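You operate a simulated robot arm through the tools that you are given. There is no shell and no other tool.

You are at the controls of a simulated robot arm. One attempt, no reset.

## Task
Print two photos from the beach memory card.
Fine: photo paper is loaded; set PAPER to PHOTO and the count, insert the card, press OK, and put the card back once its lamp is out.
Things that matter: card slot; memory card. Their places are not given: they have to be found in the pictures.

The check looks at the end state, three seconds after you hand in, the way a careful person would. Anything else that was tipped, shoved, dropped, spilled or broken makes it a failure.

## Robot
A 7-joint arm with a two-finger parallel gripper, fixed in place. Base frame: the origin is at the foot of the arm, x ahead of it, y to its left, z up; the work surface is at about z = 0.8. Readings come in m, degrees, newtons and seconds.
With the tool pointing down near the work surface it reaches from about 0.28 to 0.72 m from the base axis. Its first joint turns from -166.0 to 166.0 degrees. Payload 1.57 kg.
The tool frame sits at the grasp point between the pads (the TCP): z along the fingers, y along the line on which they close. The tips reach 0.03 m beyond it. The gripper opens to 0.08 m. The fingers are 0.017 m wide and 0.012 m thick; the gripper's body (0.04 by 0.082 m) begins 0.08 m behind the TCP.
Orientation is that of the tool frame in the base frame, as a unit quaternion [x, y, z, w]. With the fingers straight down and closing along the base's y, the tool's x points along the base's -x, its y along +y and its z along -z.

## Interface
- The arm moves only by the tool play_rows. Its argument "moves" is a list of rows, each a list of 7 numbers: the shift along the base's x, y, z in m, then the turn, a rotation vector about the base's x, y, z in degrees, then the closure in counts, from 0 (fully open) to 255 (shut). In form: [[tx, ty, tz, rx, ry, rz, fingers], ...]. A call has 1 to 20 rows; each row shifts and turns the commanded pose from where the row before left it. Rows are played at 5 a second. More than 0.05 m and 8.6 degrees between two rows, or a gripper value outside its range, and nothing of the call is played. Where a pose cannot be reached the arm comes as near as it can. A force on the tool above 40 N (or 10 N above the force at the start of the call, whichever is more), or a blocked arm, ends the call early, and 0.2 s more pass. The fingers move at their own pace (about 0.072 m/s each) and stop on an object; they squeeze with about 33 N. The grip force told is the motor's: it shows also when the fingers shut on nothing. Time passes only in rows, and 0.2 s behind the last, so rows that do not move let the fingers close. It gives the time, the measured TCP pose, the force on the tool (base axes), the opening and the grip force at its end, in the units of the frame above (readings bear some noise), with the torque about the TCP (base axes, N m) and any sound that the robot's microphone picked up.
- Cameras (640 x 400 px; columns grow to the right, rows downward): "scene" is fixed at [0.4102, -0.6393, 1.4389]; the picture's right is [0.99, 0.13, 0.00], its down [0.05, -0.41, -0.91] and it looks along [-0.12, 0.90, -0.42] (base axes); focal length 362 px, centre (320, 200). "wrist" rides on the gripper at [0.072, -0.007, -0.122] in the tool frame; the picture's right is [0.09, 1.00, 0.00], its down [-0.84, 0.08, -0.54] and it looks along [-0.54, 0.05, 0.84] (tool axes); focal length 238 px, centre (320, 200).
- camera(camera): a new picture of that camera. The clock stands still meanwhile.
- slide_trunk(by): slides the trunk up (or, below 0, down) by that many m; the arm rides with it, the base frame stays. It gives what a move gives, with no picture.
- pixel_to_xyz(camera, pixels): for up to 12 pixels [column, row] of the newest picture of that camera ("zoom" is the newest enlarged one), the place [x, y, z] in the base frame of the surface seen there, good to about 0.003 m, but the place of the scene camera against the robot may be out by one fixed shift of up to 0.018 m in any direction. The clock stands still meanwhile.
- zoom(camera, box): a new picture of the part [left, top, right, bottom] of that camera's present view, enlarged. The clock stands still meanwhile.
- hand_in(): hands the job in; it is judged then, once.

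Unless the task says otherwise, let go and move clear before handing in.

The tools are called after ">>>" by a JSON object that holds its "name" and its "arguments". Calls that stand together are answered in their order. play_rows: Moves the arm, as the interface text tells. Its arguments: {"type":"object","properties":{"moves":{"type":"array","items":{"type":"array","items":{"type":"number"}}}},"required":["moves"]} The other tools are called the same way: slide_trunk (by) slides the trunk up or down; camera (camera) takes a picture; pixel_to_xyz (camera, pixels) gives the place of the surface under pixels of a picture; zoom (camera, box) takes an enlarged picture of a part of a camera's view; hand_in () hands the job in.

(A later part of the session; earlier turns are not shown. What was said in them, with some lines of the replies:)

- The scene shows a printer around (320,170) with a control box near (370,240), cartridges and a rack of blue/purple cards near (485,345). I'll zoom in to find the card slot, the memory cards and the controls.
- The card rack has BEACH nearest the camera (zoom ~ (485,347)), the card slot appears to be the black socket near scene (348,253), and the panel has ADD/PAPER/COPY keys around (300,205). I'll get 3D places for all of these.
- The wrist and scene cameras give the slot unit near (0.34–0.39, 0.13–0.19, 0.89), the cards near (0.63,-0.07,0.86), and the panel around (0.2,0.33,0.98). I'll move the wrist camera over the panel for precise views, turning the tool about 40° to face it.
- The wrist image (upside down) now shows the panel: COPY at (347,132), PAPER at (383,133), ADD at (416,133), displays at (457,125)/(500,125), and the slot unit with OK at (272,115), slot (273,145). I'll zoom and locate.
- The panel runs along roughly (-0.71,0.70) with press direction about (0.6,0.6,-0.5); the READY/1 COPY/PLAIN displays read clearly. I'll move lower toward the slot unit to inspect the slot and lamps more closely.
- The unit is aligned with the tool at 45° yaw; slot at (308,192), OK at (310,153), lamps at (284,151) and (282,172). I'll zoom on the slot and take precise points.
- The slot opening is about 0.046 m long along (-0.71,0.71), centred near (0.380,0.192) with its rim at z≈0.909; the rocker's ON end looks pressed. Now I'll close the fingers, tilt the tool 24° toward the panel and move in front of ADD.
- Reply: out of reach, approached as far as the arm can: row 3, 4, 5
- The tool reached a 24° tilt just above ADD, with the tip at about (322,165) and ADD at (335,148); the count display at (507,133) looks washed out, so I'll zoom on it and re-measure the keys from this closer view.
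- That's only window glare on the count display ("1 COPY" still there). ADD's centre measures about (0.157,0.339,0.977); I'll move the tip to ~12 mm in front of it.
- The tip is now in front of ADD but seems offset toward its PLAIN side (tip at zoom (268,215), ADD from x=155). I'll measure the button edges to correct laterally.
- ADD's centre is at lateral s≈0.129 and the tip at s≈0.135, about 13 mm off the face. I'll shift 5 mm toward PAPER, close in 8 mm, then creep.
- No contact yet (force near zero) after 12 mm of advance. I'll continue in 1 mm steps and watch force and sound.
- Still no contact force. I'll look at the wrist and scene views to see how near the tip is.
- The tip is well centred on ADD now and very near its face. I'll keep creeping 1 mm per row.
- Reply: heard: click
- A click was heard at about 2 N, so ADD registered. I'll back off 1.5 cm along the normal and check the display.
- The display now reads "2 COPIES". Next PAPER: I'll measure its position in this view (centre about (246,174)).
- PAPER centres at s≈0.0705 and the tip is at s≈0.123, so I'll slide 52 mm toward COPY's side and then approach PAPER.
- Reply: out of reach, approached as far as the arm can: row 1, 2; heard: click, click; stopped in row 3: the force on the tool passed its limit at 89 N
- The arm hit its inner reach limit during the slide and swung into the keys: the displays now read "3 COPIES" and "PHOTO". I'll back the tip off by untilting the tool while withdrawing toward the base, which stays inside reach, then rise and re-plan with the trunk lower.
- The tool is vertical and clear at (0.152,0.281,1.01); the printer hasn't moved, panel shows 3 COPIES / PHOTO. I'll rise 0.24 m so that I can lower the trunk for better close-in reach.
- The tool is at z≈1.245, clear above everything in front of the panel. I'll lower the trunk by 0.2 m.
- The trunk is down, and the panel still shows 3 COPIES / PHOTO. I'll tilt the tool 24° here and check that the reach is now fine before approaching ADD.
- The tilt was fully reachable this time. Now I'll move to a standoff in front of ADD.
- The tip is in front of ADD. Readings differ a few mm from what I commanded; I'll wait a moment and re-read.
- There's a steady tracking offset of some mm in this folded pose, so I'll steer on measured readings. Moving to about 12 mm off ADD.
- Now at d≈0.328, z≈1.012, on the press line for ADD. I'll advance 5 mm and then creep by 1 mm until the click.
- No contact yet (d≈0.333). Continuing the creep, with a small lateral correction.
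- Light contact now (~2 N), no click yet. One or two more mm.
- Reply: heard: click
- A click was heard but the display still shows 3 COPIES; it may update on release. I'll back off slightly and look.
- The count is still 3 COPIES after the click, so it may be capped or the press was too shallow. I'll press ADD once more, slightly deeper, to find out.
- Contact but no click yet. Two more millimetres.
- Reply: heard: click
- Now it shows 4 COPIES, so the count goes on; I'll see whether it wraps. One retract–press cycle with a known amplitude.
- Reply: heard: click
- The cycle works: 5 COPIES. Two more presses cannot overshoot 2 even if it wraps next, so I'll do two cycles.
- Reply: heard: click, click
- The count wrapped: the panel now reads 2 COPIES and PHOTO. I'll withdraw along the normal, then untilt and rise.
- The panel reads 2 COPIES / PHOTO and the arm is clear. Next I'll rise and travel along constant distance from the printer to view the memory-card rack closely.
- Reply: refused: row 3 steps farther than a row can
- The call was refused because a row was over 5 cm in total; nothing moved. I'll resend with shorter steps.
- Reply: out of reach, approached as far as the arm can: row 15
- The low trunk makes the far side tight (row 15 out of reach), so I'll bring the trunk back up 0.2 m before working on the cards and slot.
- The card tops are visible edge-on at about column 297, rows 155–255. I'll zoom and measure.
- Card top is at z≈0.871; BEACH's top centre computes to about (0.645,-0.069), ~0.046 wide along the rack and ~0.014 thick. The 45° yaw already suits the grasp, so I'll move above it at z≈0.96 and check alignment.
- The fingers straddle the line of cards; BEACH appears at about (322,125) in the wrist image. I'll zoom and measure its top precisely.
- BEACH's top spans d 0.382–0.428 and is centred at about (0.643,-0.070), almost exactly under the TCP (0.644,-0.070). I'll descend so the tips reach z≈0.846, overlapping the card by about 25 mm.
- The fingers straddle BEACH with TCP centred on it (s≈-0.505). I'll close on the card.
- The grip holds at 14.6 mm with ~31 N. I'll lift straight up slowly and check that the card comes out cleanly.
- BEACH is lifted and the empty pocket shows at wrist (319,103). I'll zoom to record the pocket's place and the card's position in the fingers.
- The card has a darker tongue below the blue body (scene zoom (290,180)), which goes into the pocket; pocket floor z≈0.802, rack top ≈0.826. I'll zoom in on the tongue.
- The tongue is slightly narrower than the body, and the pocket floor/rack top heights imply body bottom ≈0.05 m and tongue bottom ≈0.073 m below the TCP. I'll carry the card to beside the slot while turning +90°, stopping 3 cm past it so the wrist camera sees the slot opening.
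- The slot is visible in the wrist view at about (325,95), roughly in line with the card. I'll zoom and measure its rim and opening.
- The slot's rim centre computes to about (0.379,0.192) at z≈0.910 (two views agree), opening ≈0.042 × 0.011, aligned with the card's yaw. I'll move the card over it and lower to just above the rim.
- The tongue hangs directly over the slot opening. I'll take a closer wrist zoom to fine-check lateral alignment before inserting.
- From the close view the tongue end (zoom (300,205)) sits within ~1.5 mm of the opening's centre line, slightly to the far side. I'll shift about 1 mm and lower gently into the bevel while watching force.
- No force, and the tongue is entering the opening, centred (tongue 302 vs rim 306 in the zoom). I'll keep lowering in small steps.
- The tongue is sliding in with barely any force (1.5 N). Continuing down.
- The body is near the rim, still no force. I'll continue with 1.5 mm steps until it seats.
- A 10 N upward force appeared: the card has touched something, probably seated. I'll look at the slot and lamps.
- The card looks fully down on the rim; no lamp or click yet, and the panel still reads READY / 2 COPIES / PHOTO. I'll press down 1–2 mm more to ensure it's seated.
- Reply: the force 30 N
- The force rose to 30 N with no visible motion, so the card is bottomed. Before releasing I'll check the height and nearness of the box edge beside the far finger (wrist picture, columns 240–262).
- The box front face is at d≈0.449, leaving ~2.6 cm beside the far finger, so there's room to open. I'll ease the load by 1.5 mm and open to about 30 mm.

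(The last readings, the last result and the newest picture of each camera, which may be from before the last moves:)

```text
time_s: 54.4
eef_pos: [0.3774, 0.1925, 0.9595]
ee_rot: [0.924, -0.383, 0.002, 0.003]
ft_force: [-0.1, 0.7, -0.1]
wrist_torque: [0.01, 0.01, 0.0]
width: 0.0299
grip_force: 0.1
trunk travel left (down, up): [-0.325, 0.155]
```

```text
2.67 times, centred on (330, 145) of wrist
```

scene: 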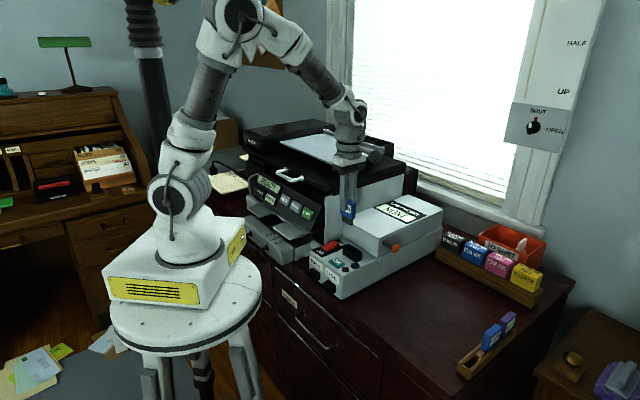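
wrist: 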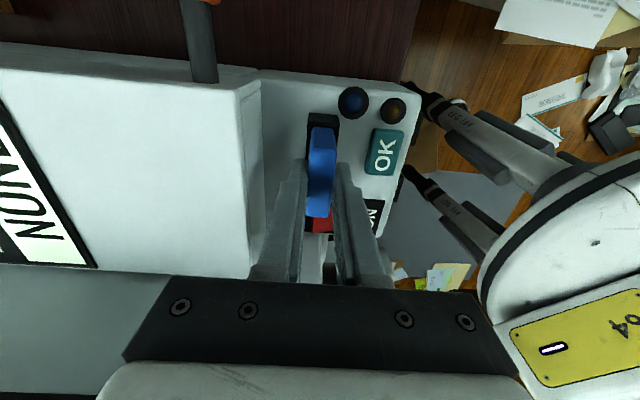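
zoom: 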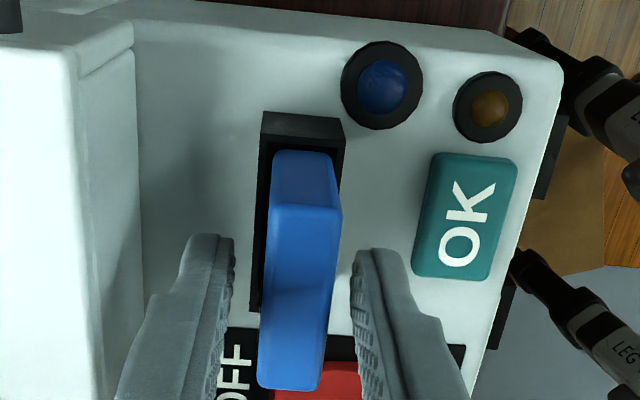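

The card stands seated by itself in the slot. I'll rise clear of it, close the fingers, and move above the OK key near (0.338,0.151).

>>> {"name": "play_rows", "arguments": {"moves": [[0, 0, 0.02, 0, 0, 0, 160], [0, 0, 0.03, 0, 0, 0, 160], [0, 0, 0.02, 0, 0, 0, 160], [-0.0195, -0.0206, 0, 0, 0, 0, 255], [-0.0194, -0.0206, 0, 0, 0, 0, 255], [0, 0, 0, 0, 0, 0, 255]]}}

>>> {"name": "camera", "arguments": {"camera": "wrist"}}

>>> {"name": "zoom", "arguments": {"camera": "wrist", "box": [260, 60, 380, 160]}}

>>> {"name": "camera", "arguments": {"camera": "scene"}}

```text
time_s: 55.8
eef_pos: [0.3369, 0.1512, 1.0294]
ee_rot: [0.924, -0.383, 0.004, 0.003]
ft_force: [-0.3, -0.4, 0.5]
wrist_torque: [0.0, -0.02, 0.01]
width: 0.0
grip_force: 21.5
trunk travel left (down, up): [-0.325, 0.155]
```

```text
taken
```

wrist: 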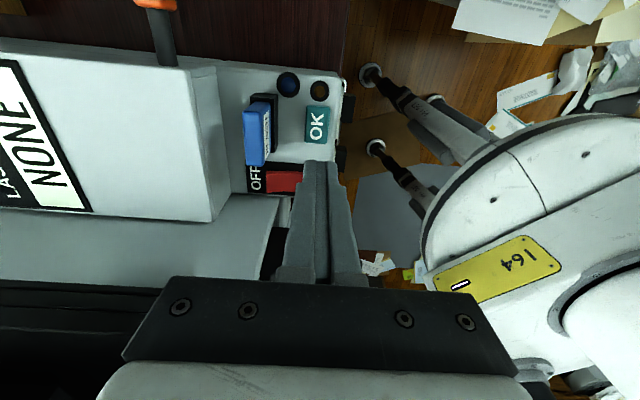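

```text
4.00 times, centred on (320, 110) of wrist
```

zoom: 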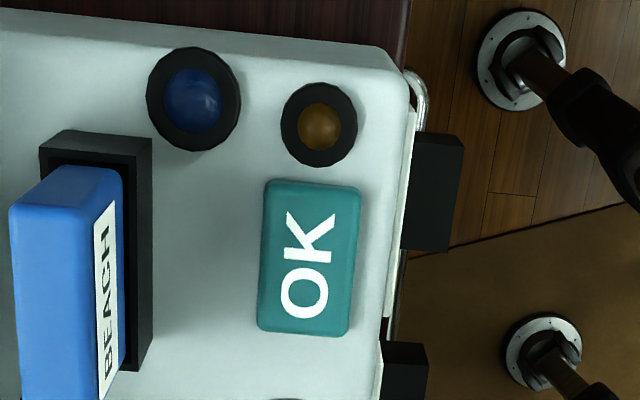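

```text
taken
```

scene: 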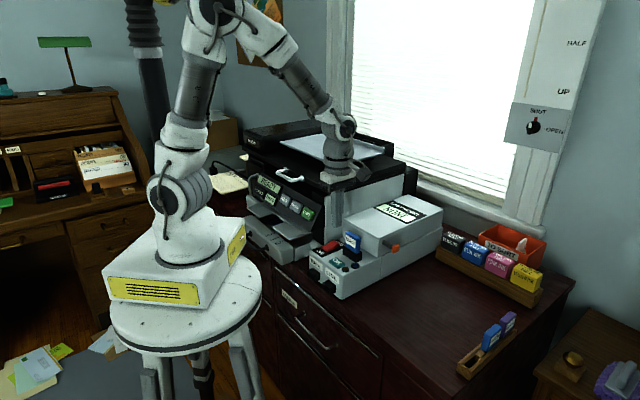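

The card is in place, and OK is at about wrist (316,124). I'll measure its centre and edges.

>>> {"name": "pixel_to_xyz", "arguments": {"camera": "wrist", "pixels": [[316, 124], [308, 107], [328, 108], [305, 140], [325, 141], [316, 130], [288, 85], [320, 91], [300, 130]]}}

```text
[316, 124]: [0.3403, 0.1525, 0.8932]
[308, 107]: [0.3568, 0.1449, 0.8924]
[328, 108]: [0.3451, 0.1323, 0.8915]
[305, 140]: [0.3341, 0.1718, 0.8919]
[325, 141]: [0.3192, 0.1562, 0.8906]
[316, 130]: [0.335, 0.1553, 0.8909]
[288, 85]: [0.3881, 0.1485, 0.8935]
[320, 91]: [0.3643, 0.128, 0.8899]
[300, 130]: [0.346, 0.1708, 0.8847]
```

OK's centre is (0.339,0.151) with its top at z≈0.892, right beneath the tip. I'll descend to 1 cm above it and then creep.

>>> {"name": "play_rows", "arguments": {"moves": [[0.0015, 0, -0.035, 0, 0, 0, 255], [0, 0, -0.035, 0, 0, 0, 255], [0, 0, -0.025, 0, 0, 0, 255], [0, 0, -0.004, 0, 0, 0, 255], [0, 0, -0.003, 0, 0, 0, 255], [0, 0, 0, 0, 0, 0, 255]]}}

>>> {"name": "zoom", "arguments": {"camera": "scene", "box": [310, 220, 380, 290]}}

```text
time_s: 57.2
eef_pos: [0.339, 0.1503, 0.9281]
ee_rot: [0.924, -0.383, 0.003, 0.003]
ft_force: [0.1, 0.1, -0.1]
wrist_torque: [-0.01, -0.03, -0.02]
width: 0.0001
grip_force: 20.8
trunk travel left (down, up): [-0.325, 0.155]
```

```text
5.71 times, centred on (345, 255) of scene
```

zoom: 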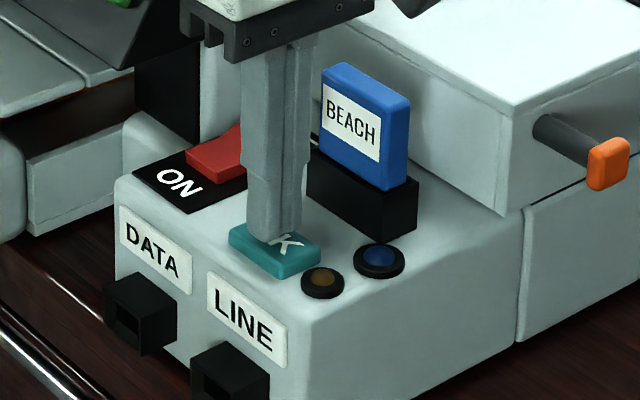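

The fingertip is just above the OK key, and the card is well seated. Creeping down 1.5 mm per row until the click.

>>> {"name": "play_rows", "arguments": {"moves": [[0, 0, -0.0015, 0, 0, 0, 255], [0, 0, -0.0015, 0, 0, 0, 255], [0, 0, -0.0015, 0, 0, 0, 255], [0, 0, 0, 0, 0, 0, 255]]}}

```text
time_s: 58.2
eef_pos: [0.339, 0.151, 0.9219]
ee_rot: [0.924, -0.382, 0.004, 0.004]
ft_force: [0.6, 0.0, 0.4]
wrist_torque: [0.0, 0.01, -0.04]
width: 0.0
grip_force: 21.0
trunk travel left (down, up): [-0.325, 0.155]
```

>>> {"name": "play_rows", "arguments": {"moves": [[0, 0, -0.001, 0, 0, 0, 255], [0, 0, -0.001, 0, 0, 0, 255], [0, 0, 0, 0, 0, 0, 255]]}}

```text
time_s: 59.0
eef_pos: [0.3387, 0.1518, 0.9211]
ee_rot: [0.924, -0.382, 0.004, 0.004]
ft_force: [-0.2, -0.8, 1.4]
wrist_torque: [-0.02, 0.01, 0.02]
width: 0.0002
grip_force: 21.2
trunk travel left (down, up): [-0.325, 0.155]
heard: click
```

A click was heard at light contact (1.4 N), so OK registered. I'll lift off and look at the lamps and the display.

>>> {"name": "play_rows", "arguments": {"moves": [[0, 0, 0.008, 0, 0, 0, 255], [0, 0, 0, 0, 0, 0, 255]]}}

>>> {"name": "zoom", "arguments": {"camera": "scene", "box": [310, 220, 380, 290]}}

>>> {"name": "zoom", "arguments": {"camera": "scene", "box": [240, 160, 340, 240]}}

>>> {"name": "camera", "arguments": {"camera": "wrist"}}

```text
time_s: 59.6
eef_pos: [0.3387, 0.1511, 0.9277]
ee_rot: [0.924, -0.383, 0.002, 0.003]
ft_force: [-0.2, -0.3, 1.0]
wrist_torque: [0.0, 0.0, 0.02]
width: 0.0002
grip_force: 20.9
trunk travel left (down, up): [-0.325, 0.155]
```

```text
5.71 times, centred on (345, 255) of scene
```

zoom: 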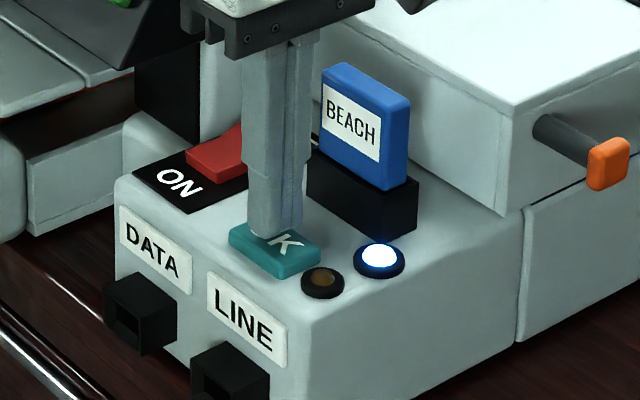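

```text
5.00 times, centred on (290, 200) of scene
```

zoom: 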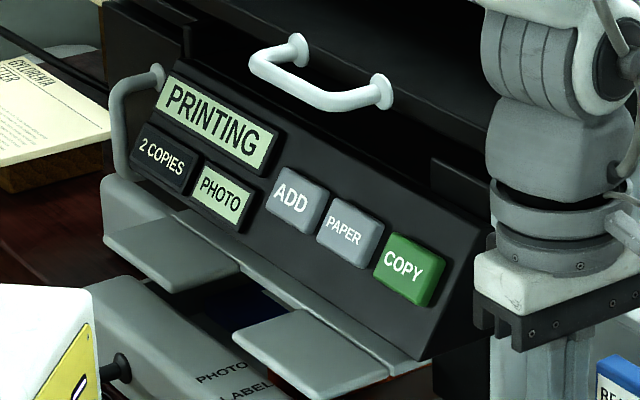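

```text
taken
```

wrist: 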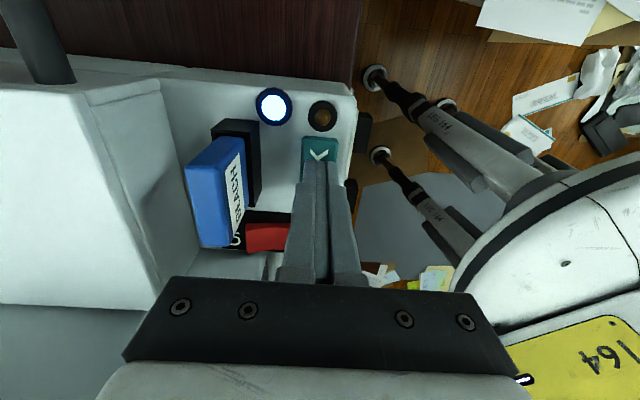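

The display reads PRINTING, 2 COPIES, PHOTO, and the blue lamp is lit. I'll rise clear of the key and wait with the card untouched.

>>> {"name": "play_rows", "arguments": {"moves": [[0, 0, 0.04, 0, 0, 0, 255], [0, 0, 0.05, 0, 0, 0, 255], [0, 0, 0.01, 0, 0, 0, 255], [0, 0, 0, 0, 0, 0, 255], [0, 0, 0, 0, 0, 0, 255], [0, 0, 0, 0, 0, 0, 255], [0, 0, 0, 0, 0, 0, 255], [0, 0, 0, 0, 0, 0, 255], [0, 0, 0, 0, 0, 0, 255], [0, 0, 0, 0, 0, 0, 255]]}}

>>> {"name": "camera", "arguments": {"camera": "scene"}}

>>> {"name": "zoom", "arguments": {"camera": "scene", "box": [240, 160, 380, 290]}}

```text
time_s: 61.8
eef_pos: [0.3403, 0.1502, 1.0287]
ee_rot: [0.924, -0.382, 0.003, 0.003]
ft_force: [-0.1, -0.6, -1.0]
wrist_torque: [-0.01, 0.0, -0.01]
width: 0.0001
grip_force: 20.7
trunk travel left (down, up): [-0.325, 0.155]
```

```text
taken
```

scene: 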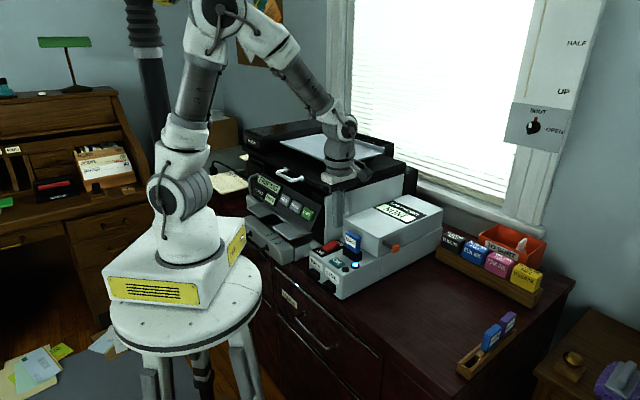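

```text
3.08 times, centred on (310, 225) of scene
```

zoom: 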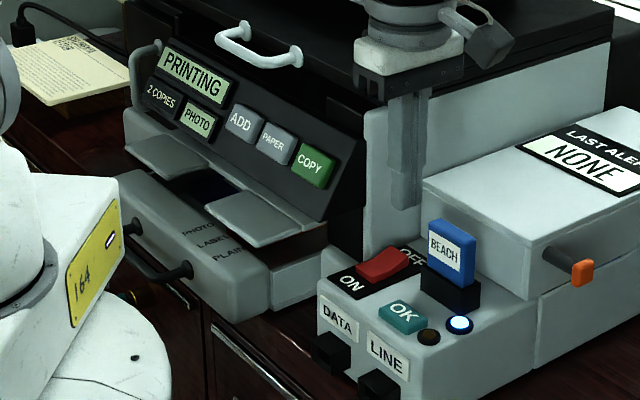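

Still PRINTING with the blue lamp lit at (459,323). I'll move above the card with the fingers open and wait there.

>>> {"name": "play_rows", "arguments": {"moves": [[0.0195, 0.0206, 0, 0, 0, 0, 150], [0.018, 0.021, 0, 0, 0, 0, 150], [0, 0, 0, 0, 0, 0, 150], [0, 0, 0, 0, 0, 0, 150], [0, 0, 0, 0, 0, 0, 150], [0, 0, 0, 0, 0, 0, 150], [0, 0, 0, 0, 0, 0, 150], [0, 0, 0, 0, 0, 0, 150], [0, 0, 0, 0, 0, 0, 150], [0, 0, 0, 0, 0, 0, 150], [0, 0, 0, 0, 0, 0, 150], [0, 0, 0, 0, 0, 0, 150]]}}

>>> {"name": "zoom", "arguments": {"camera": "scene", "box": [240, 160, 380, 290]}}

>>> {"name": "camera", "arguments": {"camera": "wrist"}}

```text
time_s: 64.4
eef_pos: [0.3768, 0.1917, 1.0284]
ee_rot: [0.924, -0.383, 0.004, 0.004]
ft_force: [-0.5, -0.3, -0.8]
wrist_torque: [0.05, 0.04, 0.03]
width: 0.0329
grip_force: 0.1
trunk travel left (down, up): [-0.325, 0.155]
```

```text
3.08 times, centred on (310, 225) of scene
```

zoom: 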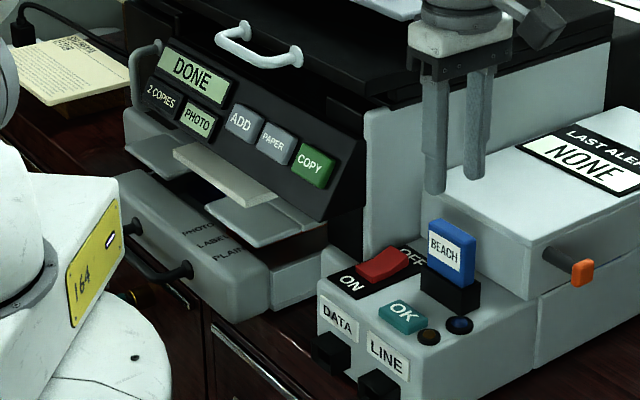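

```text
taken
```

wrist: 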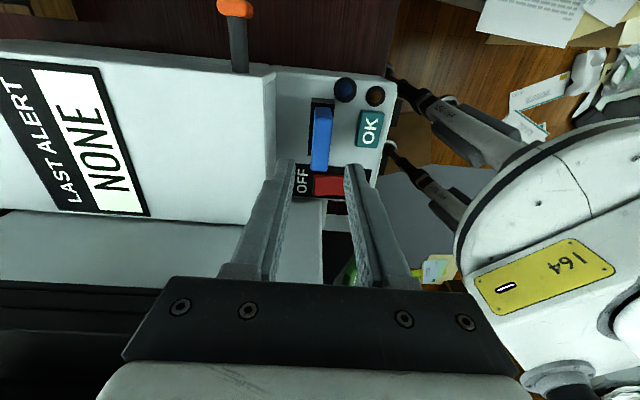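

The display reads DONE, the blue lamp is out and prints lie in the tray; "LAST ALERT" still says NONE. I'll lower the open fingers around the card to regrasp it.

>>> {"name": "play_rows", "arguments": {"moves": [[-0.0008, -0.0008, -0.03, 0, 0, 0, 150], [0, 0, -0.025, 0, 0, 0, 150], [0, 0, -0.014, 0, 0, 0, 150], [0, 0, 0, 0, 0, 0, 150], [0, 0, 0, 0, 0, 0, 150]]}}

>>> {"name": "zoom", "arguments": {"camera": "wrist", "box": [270, 90, 370, 230]}}

>>> {"name": "zoom", "arguments": {"camera": "scene", "box": [325, 215, 385, 275]}}

```text
time_s: 65.6
eef_pos: [0.3762, 0.1913, 0.9596]
ee_rot: [0.924, -0.383, 0.004, 0.004]
ft_force: [-0.3, -1.3, 0.0]
wrist_torque: [-0.01, -0.02, 0.04]
width: 0.033
grip_force: 0.1
trunk travel left (down, up): [-0.325, 0.155]
```

```text
2.86 times, centred on (320, 160) of wrist
```

zoom: 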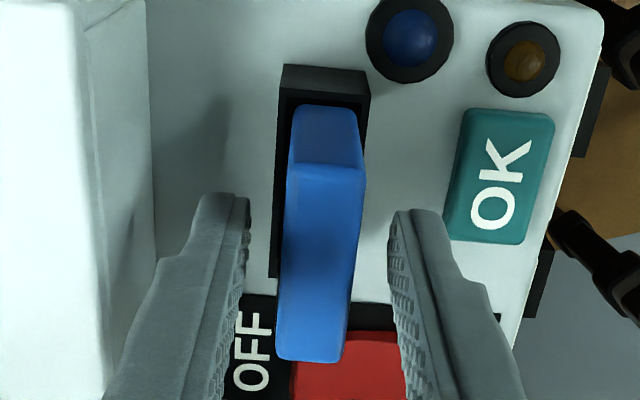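

```text
6.67 times, centred on (355, 245) of scene
```

zoom: 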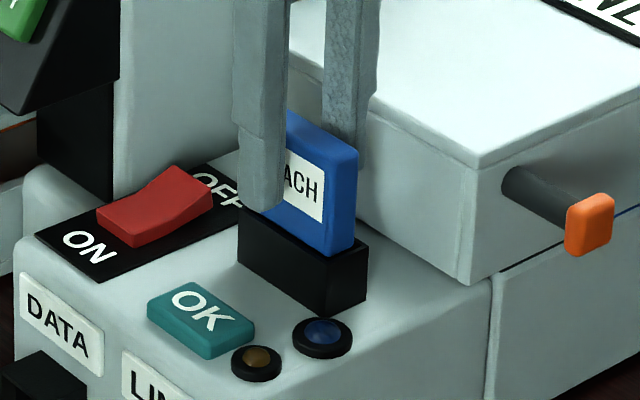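

The card is centred between the fingers (card mid ≈322, finger mid ≈320 in the zoom) and the lamp is dark. I'll close on it.

>>> {"name": "play_rows", "arguments": {"moves": [[0, 0, 0, 0, 0, 0, 185], [0, 0, 0, 0, 0, 0, 210], [0, 0, 0, 0, 0, 0, 255], [0, 0, 0, 0, 0, 0, 255]]}}

```text
time_s: 66.6
eef_pos: [0.3767, 0.1919, 0.9608]
ee_rot: [0.924, -0.382, 0.004, 0.004]
ft_force: [1.5, 1.7, -0.1]
wrist_torque: [0.05, -0.07, -0.01]
width: 0.0145
grip_force: 30.4
trunk travel left (down, up): [-0.325, 0.155]
```

Gripped at 14.5 mm. I'll draw the card straight up out of the slot.

>>> {"name": "play_rows", "arguments": {"moves": [[0, 0, 0.005, 0, 0, 0, 255], [0, 0, 0.01, 0, 0, 0, 255], [0, 0, 0.015, 0, 0, 0, 255], [0, 0, 0.03, 0, 0, 0, 255], [0, 0, 0.03, 0, 0, 0, 255], [0, 0, 0, 0, 0, 0, 255]]}}

>>> {"name": "camera", "arguments": {"camera": "wrist"}}

>>> {"name": "camera", "arguments": {"camera": "scene"}}

>>> {"name": "zoom", "arguments": {"camera": "wrist", "box": [280, 70, 360, 230]}}

```text
time_s: 68.0
eef_pos: [0.3765, 0.1912, 1.0501]
ee_rot: [0.924, -0.382, 0.004, 0.003]
ft_force: [-1.1, 0.0, -0.8]
wrist_torque: [0.01, 0.02, -0.02]
width: 0.0144
grip_force: 30.9
trunk travel left (down, up): [-0.325, 0.155]
```

```text
taken
```

wrist: 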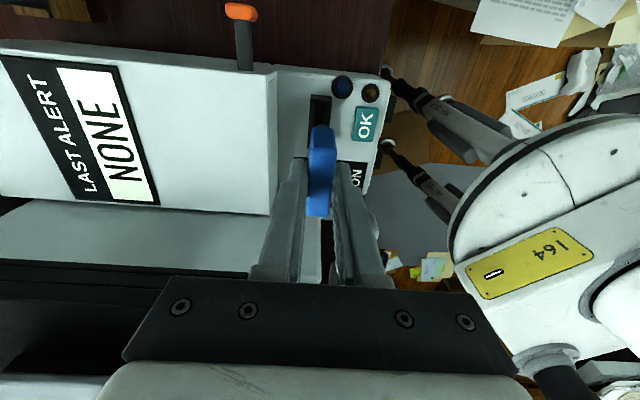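

```text
taken
```

scene: 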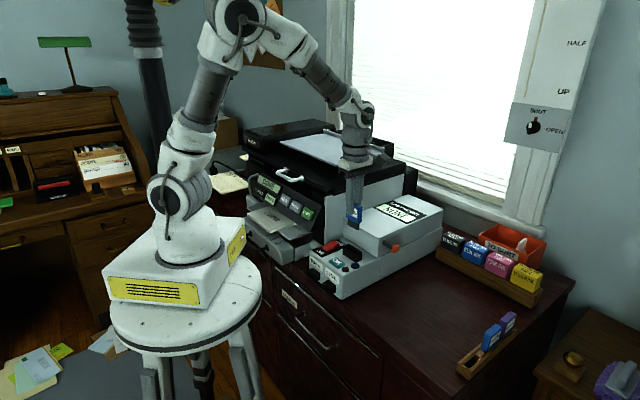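

```text
2.50 times, centred on (320, 150) of wrist
```

zoom: 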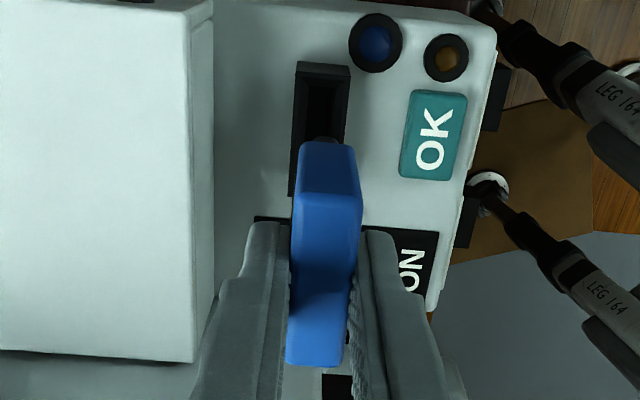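

The card is out and sits in the fingers exactly as before (same rows in the zoom). I'll carry it back toward the rack, turning -90°, stopping 3 cm beyond the BEACH pocket so that the pocket is visible.

>>> {"name": "play_rows", "arguments": {"moves": [[0, 0, 0.01, 0, 0, 0, 255], [0.0241, -0.0199, 0, 0, 0, -7.5, 255], [0.0241, -0.0199, 0, 0, 0, -7.5, 255], [0.0241, -0.0199, 0, 0, 0, -7.5, 255], [0.0241, -0.0199, 0, 0, 0, -7.5, 255], [0.0241, -0.0199, 0, 0, 0, -7.5, 255], [0.0241, -0.0199, 0, 0, 0, -7.5, 255], [0.0241, -0.0199, 0, 0, 0, -7.5, 255], [0.0241, -0.0199, 0, 0, 0, -7.5, 255], [0.0241, -0.0199, 0, 0, 0, -7.5, 255], [0.0241, -0.0199, 0, 0, 0, -7.5, 255], [0.0241, -0.0199, 0, 0, 0, -7.5, 255], [0.0241, -0.0199, 0, 0, 0, -7.5, 255], [0, 0, 0, 0, 0, 0, 255], [0, 0, 0, 0, 0, 0, 255]]}}

>>> {"name": "camera", "arguments": {"camera": "wrist"}}

>>> {"name": "zoom", "arguments": {"camera": "wrist", "box": [285, 60, 355, 140]}}

>>> {"name": "camera", "arguments": {"camera": "scene"}}

```text
time_s: 71.2
eef_pos: [0.6659, -0.0469, 1.0601]
ee_rot: [-0.381, 0.925, 0.0, -0.005]
ft_force: [0.2, -0.1, 0.1]
wrist_torque: [0.01, 0.02, -0.01]
width: 0.0145
grip_force: 30.8
trunk travel left (down, up): [-0.325, 0.155]
```

```text
taken
```

wrist: 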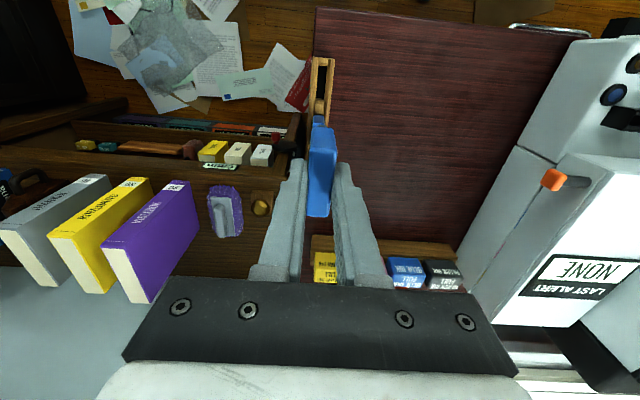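

```text
5.00 times, centred on (320, 100) of wrist
```

zoom: 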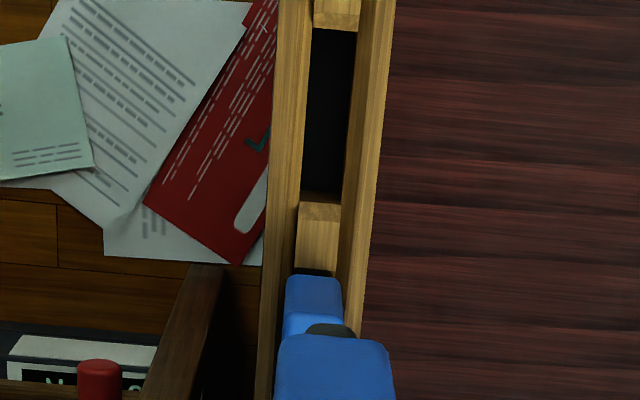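

```text
taken
```

scene: 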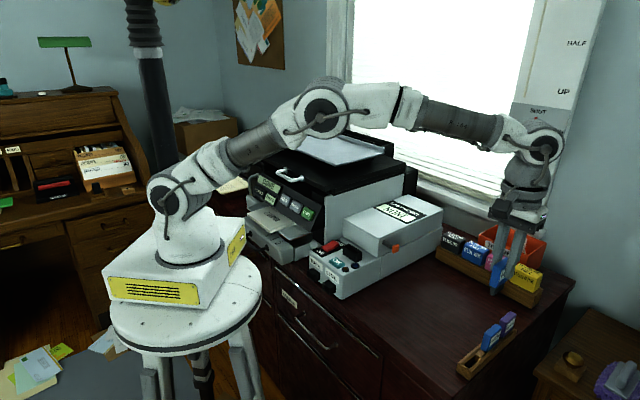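

The pocket computes to centre (0.6435,-0.0699), matching the original card place, so the target TCP is (0.645,-0.0685). I'll move over it and lower to just above the rack.

>>> {"name": "play_rows", "arguments": {"moves": [[-0.0106, -0.0108, 0, 0, 0, 0, 255], [-0.0106, -0.0108, 0, 0, 0, 0, 255], [0, 0, -0.04, 0, 0, 0, 255], [0, 0, -0.04, 0, 0, 0, 255], [0, 0, -0.04, 0, 0, 0, 255], [0, 0, -0.033, 0, 0, 0, 255], [0, 0, 0, 0, 0, 0, 255], [0, 0, 0, 0, 0, 0, 255]]}}

>>> {"name": "zoom", "arguments": {"camera": "wrist", "box": [285, 80, 355, 160]}}

>>> {"name": "zoom", "arguments": {"camera": "scene", "box": [450, 310, 530, 380]}}

```text
time_s: 73.0
eef_pos: [0.6445, -0.07, 0.9066]
ee_rot: [-0.383, 0.924, 0.0, -0.005]
ft_force: [0.0, 0.3, 0.3]
wrist_torque: [0.03, 0.02, 0.01]
width: 0.0146
grip_force: 30.7
trunk travel left (down, up): [-0.325, 0.155]
```

```text
5.00 times, centred on (320, 120) of wrist
```

zoom: 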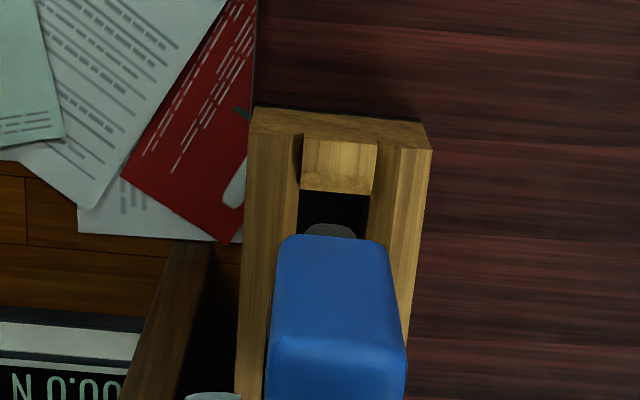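

```text
5.71 times, centred on (490, 345) of scene
```

zoom: 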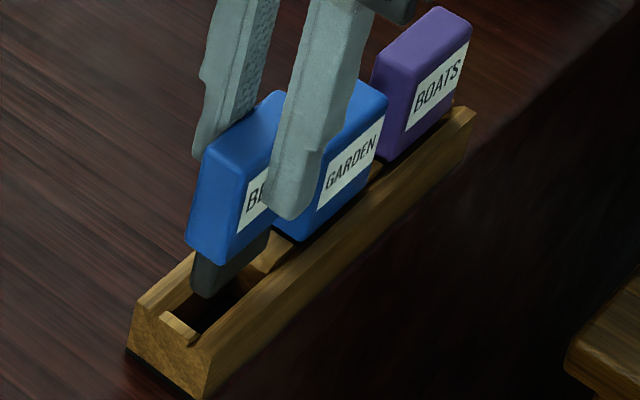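

The tongue is lined up with the pocket (tongue centre 331 vs pocket 333 in the zoom), no contact yet. I'll lower in small steps while watching force.

>>> {"name": "play_rows", "arguments": {"moves": [[0, 0.0004, -0.004, 0, 0, 0, 255], [0, 0, -0.004, 0, 0, 0, 255], [0, 0, -0.004, 0, 0, 0, 255], [0, 0, 0, 0, 0, 0, 255]]}}

>>> {"name": "zoom", "arguments": {"camera": "scene", "box": [450, 310, 530, 380]}}

```text
time_s: 74.0
eef_pos: [0.6425, -0.0689, 0.8955]
ee_rot: [-0.382, 0.924, 0.001, -0.005]
ft_force: [0.2, 0.2, -0.3]
wrist_torque: [-0.01, 0.03, -0.05]
width: 0.0145
grip_force: 30.6
trunk travel left (down, up): [-0.325, 0.155]
```

```text
5.71 times, centred on (490, 345) of scene
```

zoom: 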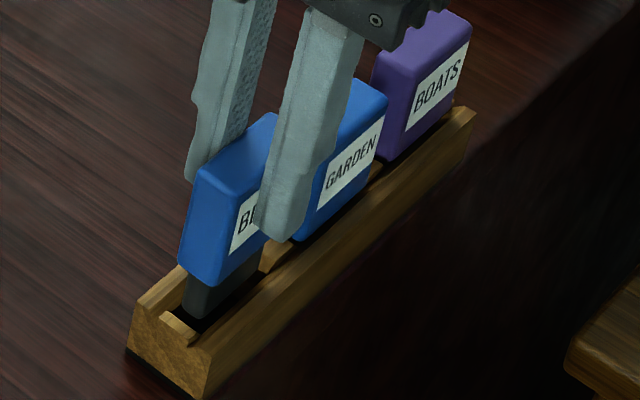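

Still no force; the tongue is entering the pocket. Continuing down.

>>> {"name": "play_rows", "arguments": {"moves": [[0.0006, -0.0003, -0.004, 0, 0, 0, 255], [0, 0, -0.004, 0, 0, 0, 255], [0, 0, -0.003, 0, 0, 0, 255], [0, 0, 0, 0, 0, 0, 255]]}}

>>> {"name": "zoom", "arguments": {"camera": "scene", "box": [450, 310, 530, 380]}}

```text
time_s: 75.0
eef_pos: [0.6445, -0.0683, 0.8844]
ee_rot: [-0.382, 0.924, -0.001, -0.005]
ft_force: [0.1, 0.7, -0.1]
wrist_torque: [0.0, -0.01, -0.01]
width: 0.0146
grip_force: 30.2
trunk travel left (down, up): [-0.325, 0.155]
```

```text
5.71 times, centred on (490, 345) of scene
```

zoom: 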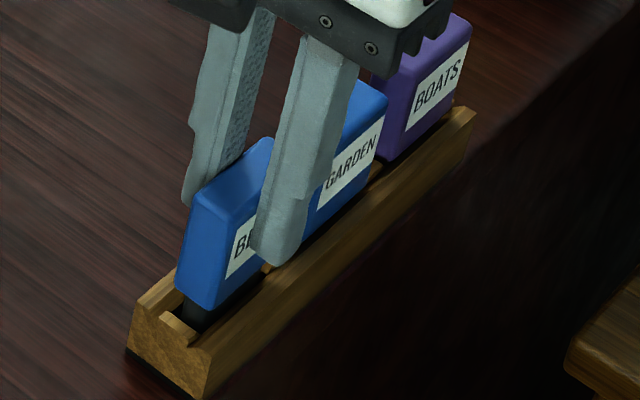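

The tongue is deep in the pocket with no force. A few more millimetres until it rests.

>>> {"name": "play_rows", "arguments": {"moves": [[0, 0, -0.003, 0, 0, 0, 255], [0, 0, -0.003, 0, 0, 0, 255], [0, 0, -0.001, 0, 0, 0, 255], [0, 0, 0, 0, 0, 0, 255]]}}

>>> {"name": "zoom", "arguments": {"camera": "scene", "box": [450, 310, 530, 380]}}

```text
time_s: 76.0
eef_pos: [0.6438, -0.0693, 0.8776]
ee_rot: [-0.383, 0.924, 0.001, -0.005]
ft_force: [0.0, 0.0, -0.6]
wrist_torque: [-0.01, 0.03, -0.03]
width: 0.0142
grip_force: 30.8
trunk travel left (down, up): [-0.325, 0.155]
```

```text
5.71 times, centred on (490, 345) of scene
```

zoom: 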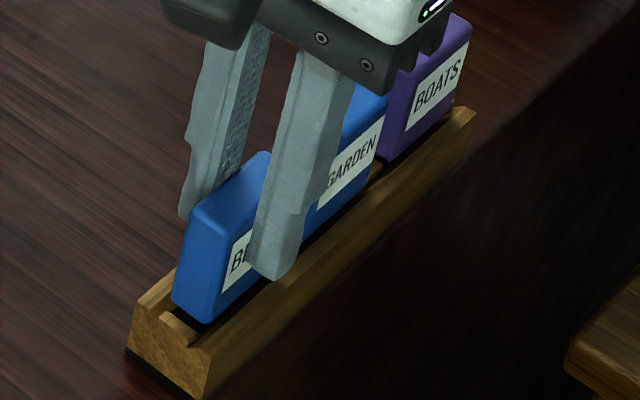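

Nearly home at z=0.8776 (the pick-up height was 0.8756), still no contact. I'll step 1 mm at a time.

>>> {"name": "play_rows", "arguments": {"moves": [[0, 0, -0.001, 0, 0, 0, 255], [0, 0, -0.001, 0, 0, 0, 255], [0, 0, 0, 0, 0, 0, 255]]}}

```text
time_s: 76.8
eef_pos: [0.6454, -0.0688, 0.8749]
ee_rot: [-0.383, 0.924, 0.0, -0.004]
ft_force: [-0.1, -0.5, -0.5]
wrist_torque: [-0.04, -0.01, -0.02]
width: 0.0146
grip_force: 30.5
trunk travel left (down, up): [-0.325, 0.155]
```

>>> {"name": "play_rows", "arguments": {"moves": [[0, 0, -0.001, 0, 0, 0, 255], [0, 0, 0, 0, 0, 0, 255]]}}

```text
time_s: 77.4
eef_pos: [0.6441, -0.0691, 0.8745]
ee_rot: [-0.383, 0.924, 0.0, -0.003]
ft_force: [-1.0, 0.1, 3.1]
wrist_torque: [-0.02, 0.06, 0.01]
width: 0.0146
grip_force: 30.5
trunk travel left (down, up): [-0.325, 0.155]
```

A gentle 3 N contact: the card rests in its pocket. I'll open the fingers and check.

>>> {"name": "play_rows", "arguments": {"moves": [[0, 0, 0, 0, 0, 0, 230], [0, 0, 0, 0, 0, 0, 195], [0, 0, 0, 0, 0, 0, 160], [0, 0, 0, 0, 0, 0, 120], [0, 0, 0, 0, 0, 0, 110], [0, 0, 0, 0, 0, 0, 110]]}}

>>> {"name": "zoom", "arguments": {"camera": "scene", "box": [450, 310, 530, 380]}}

>>> {"name": "zoom", "arguments": {"camera": "wrist", "box": [270, 90, 370, 230]}}

```text
time_s: 78.8
eef_pos: [0.6465, -0.0688, 0.8756]
ee_rot: [-0.383, 0.924, 0.0, -0.004]
ft_force: [0.8, -0.7, -0.3]
wrist_torque: [-0.02, -0.04, -0.02]
width: 0.0456
grip_force: 0.0
trunk travel left (down, up): [-0.325, 0.155]
```

```text
5.71 times, centred on (490, 345) of scene
```

zoom: 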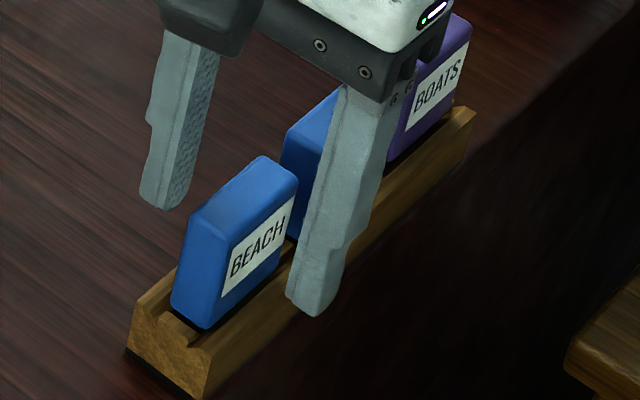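

```text
2.86 times, centred on (320, 160) of wrist
```

zoom: 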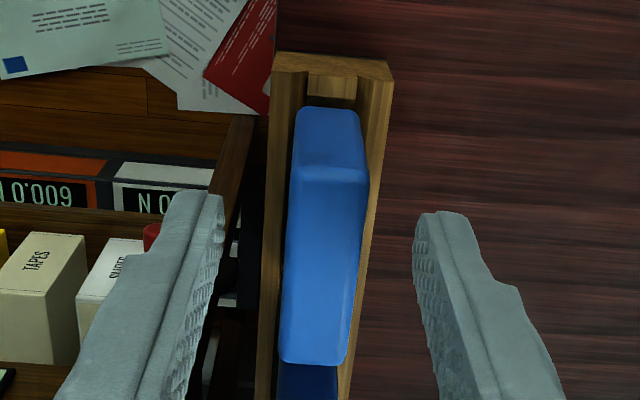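

BEACH stands upright in its pocket as at the start and the fingers are clear. I'll rise straight up and move back to a clear pose, then check everything.

>>> {"name": "play_rows", "arguments": {"moves": [[0, 0, 0.02, 0, 0, 0, 110], [0, 0, 0.04, 0, 0, 0, 110], [0, 0, 0.05, 0, 0, 0, 110], [0, 0, 0.05, 0, 0, 0, 110], [-0.03, -0.01, 0.03, 0, 0, 0, 110], [-0.04, -0.02, 0, 0, 0, 0, 110], [-0.04, -0.02, 0, 0, 0, 0, 110], [0, 0, 0, 0, 0, 0, 110]]}}

>>> {"name": "camera", "arguments": {"camera": "scene"}}

>>> {"name": "zoom", "arguments": {"camera": "scene", "box": [440, 290, 560, 390]}}

>>> {"name": "zoom", "arguments": {"camera": "scene", "box": [230, 160, 390, 300]}}

>>> {"name": "camera", "arguments": {"camera": "wrist"}}

```text
time_s: 80.6
eef_pos: [0.5315, -0.118, 1.0636]
ee_rot: [-0.383, 0.924, 0.0, -0.004]
ft_force: [-0.7, 1.2, 0.7]
wrist_torque: [0.0, -0.03, 0.0]
width: 0.0456
grip_force: 0.1
trunk travel left (down, up): [-0.325, 0.155]
```

```text
taken
```

scene: 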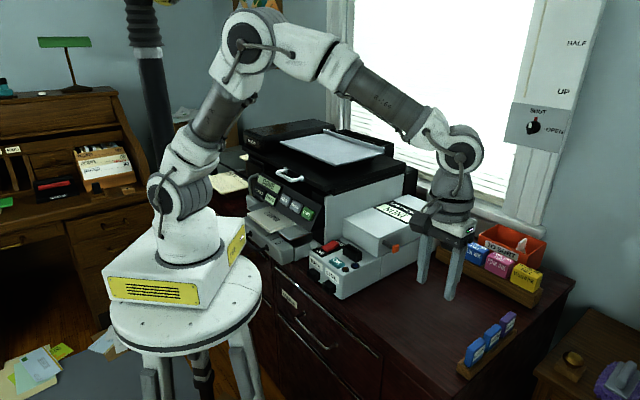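

```text
4.00 times, centred on (500, 340) of scene
```

zoom: 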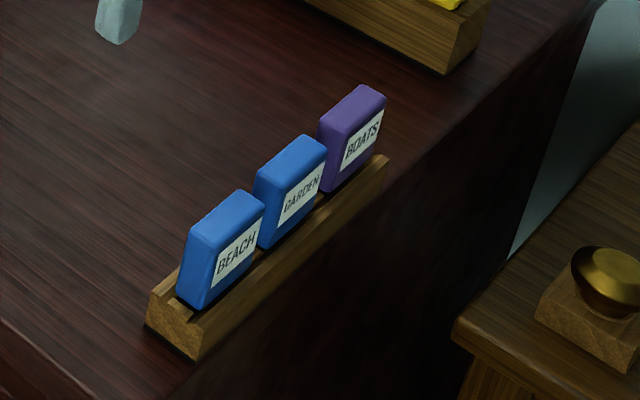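

```text
2.86 times, centred on (310, 230) of scene
```

zoom: 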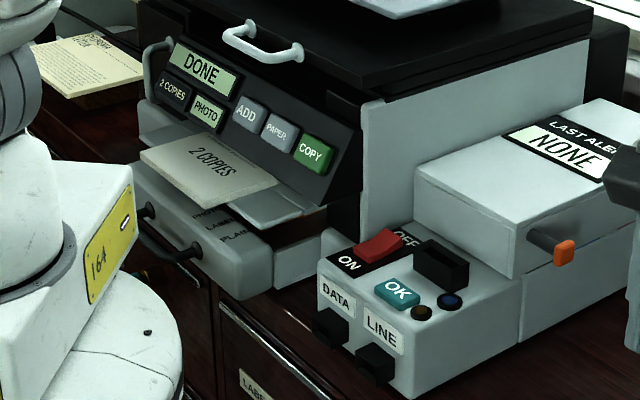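

```text
taken
```

wrist: 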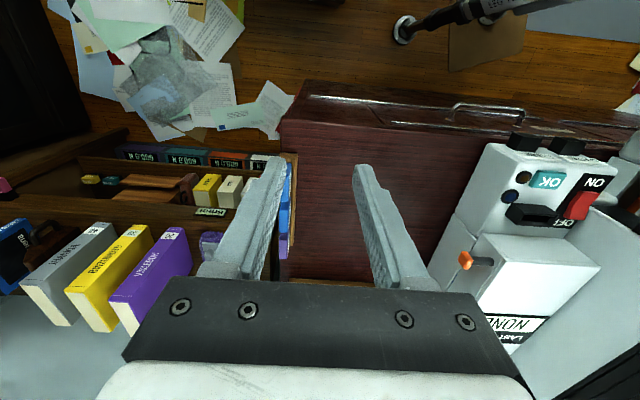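

The panel reads DONE, 2 COPIES, PHOTO; a print marked "2 COPIES" lies in the output tray. The lamp is out, the slot is empty, and BEACH is upright in its rack place with its neighbours untouched. The gripper is open and clear, so I'll hand in.

>>> {"name": "hand_in", "arguments": {}}

```text
The job is handed in.
```

I printed two photos from the BEACH card and handed the job in. The panel reads DONE, 2 COPIES, PHOTO, and the print marked "2 COPIES" is in the output tray.

The card went back into its own place in the rack after the blue lamp went out. In the last pictures the slot is empty, the other cards haven't moved and nothing else looks out of place.

- **Keys bumped:** While I was setting up, the arm reached its inner limit and hit the printer's keys with up to 89 N. That raised the count to 3 and also switched PAPER to PHOTO. I lowered the trunk to reach better and pressed ADD until the count came round to 2, all before OK was pressed. The printer doesn't look moved or damaged.
- **Trunk:** It's back at the height it started from.
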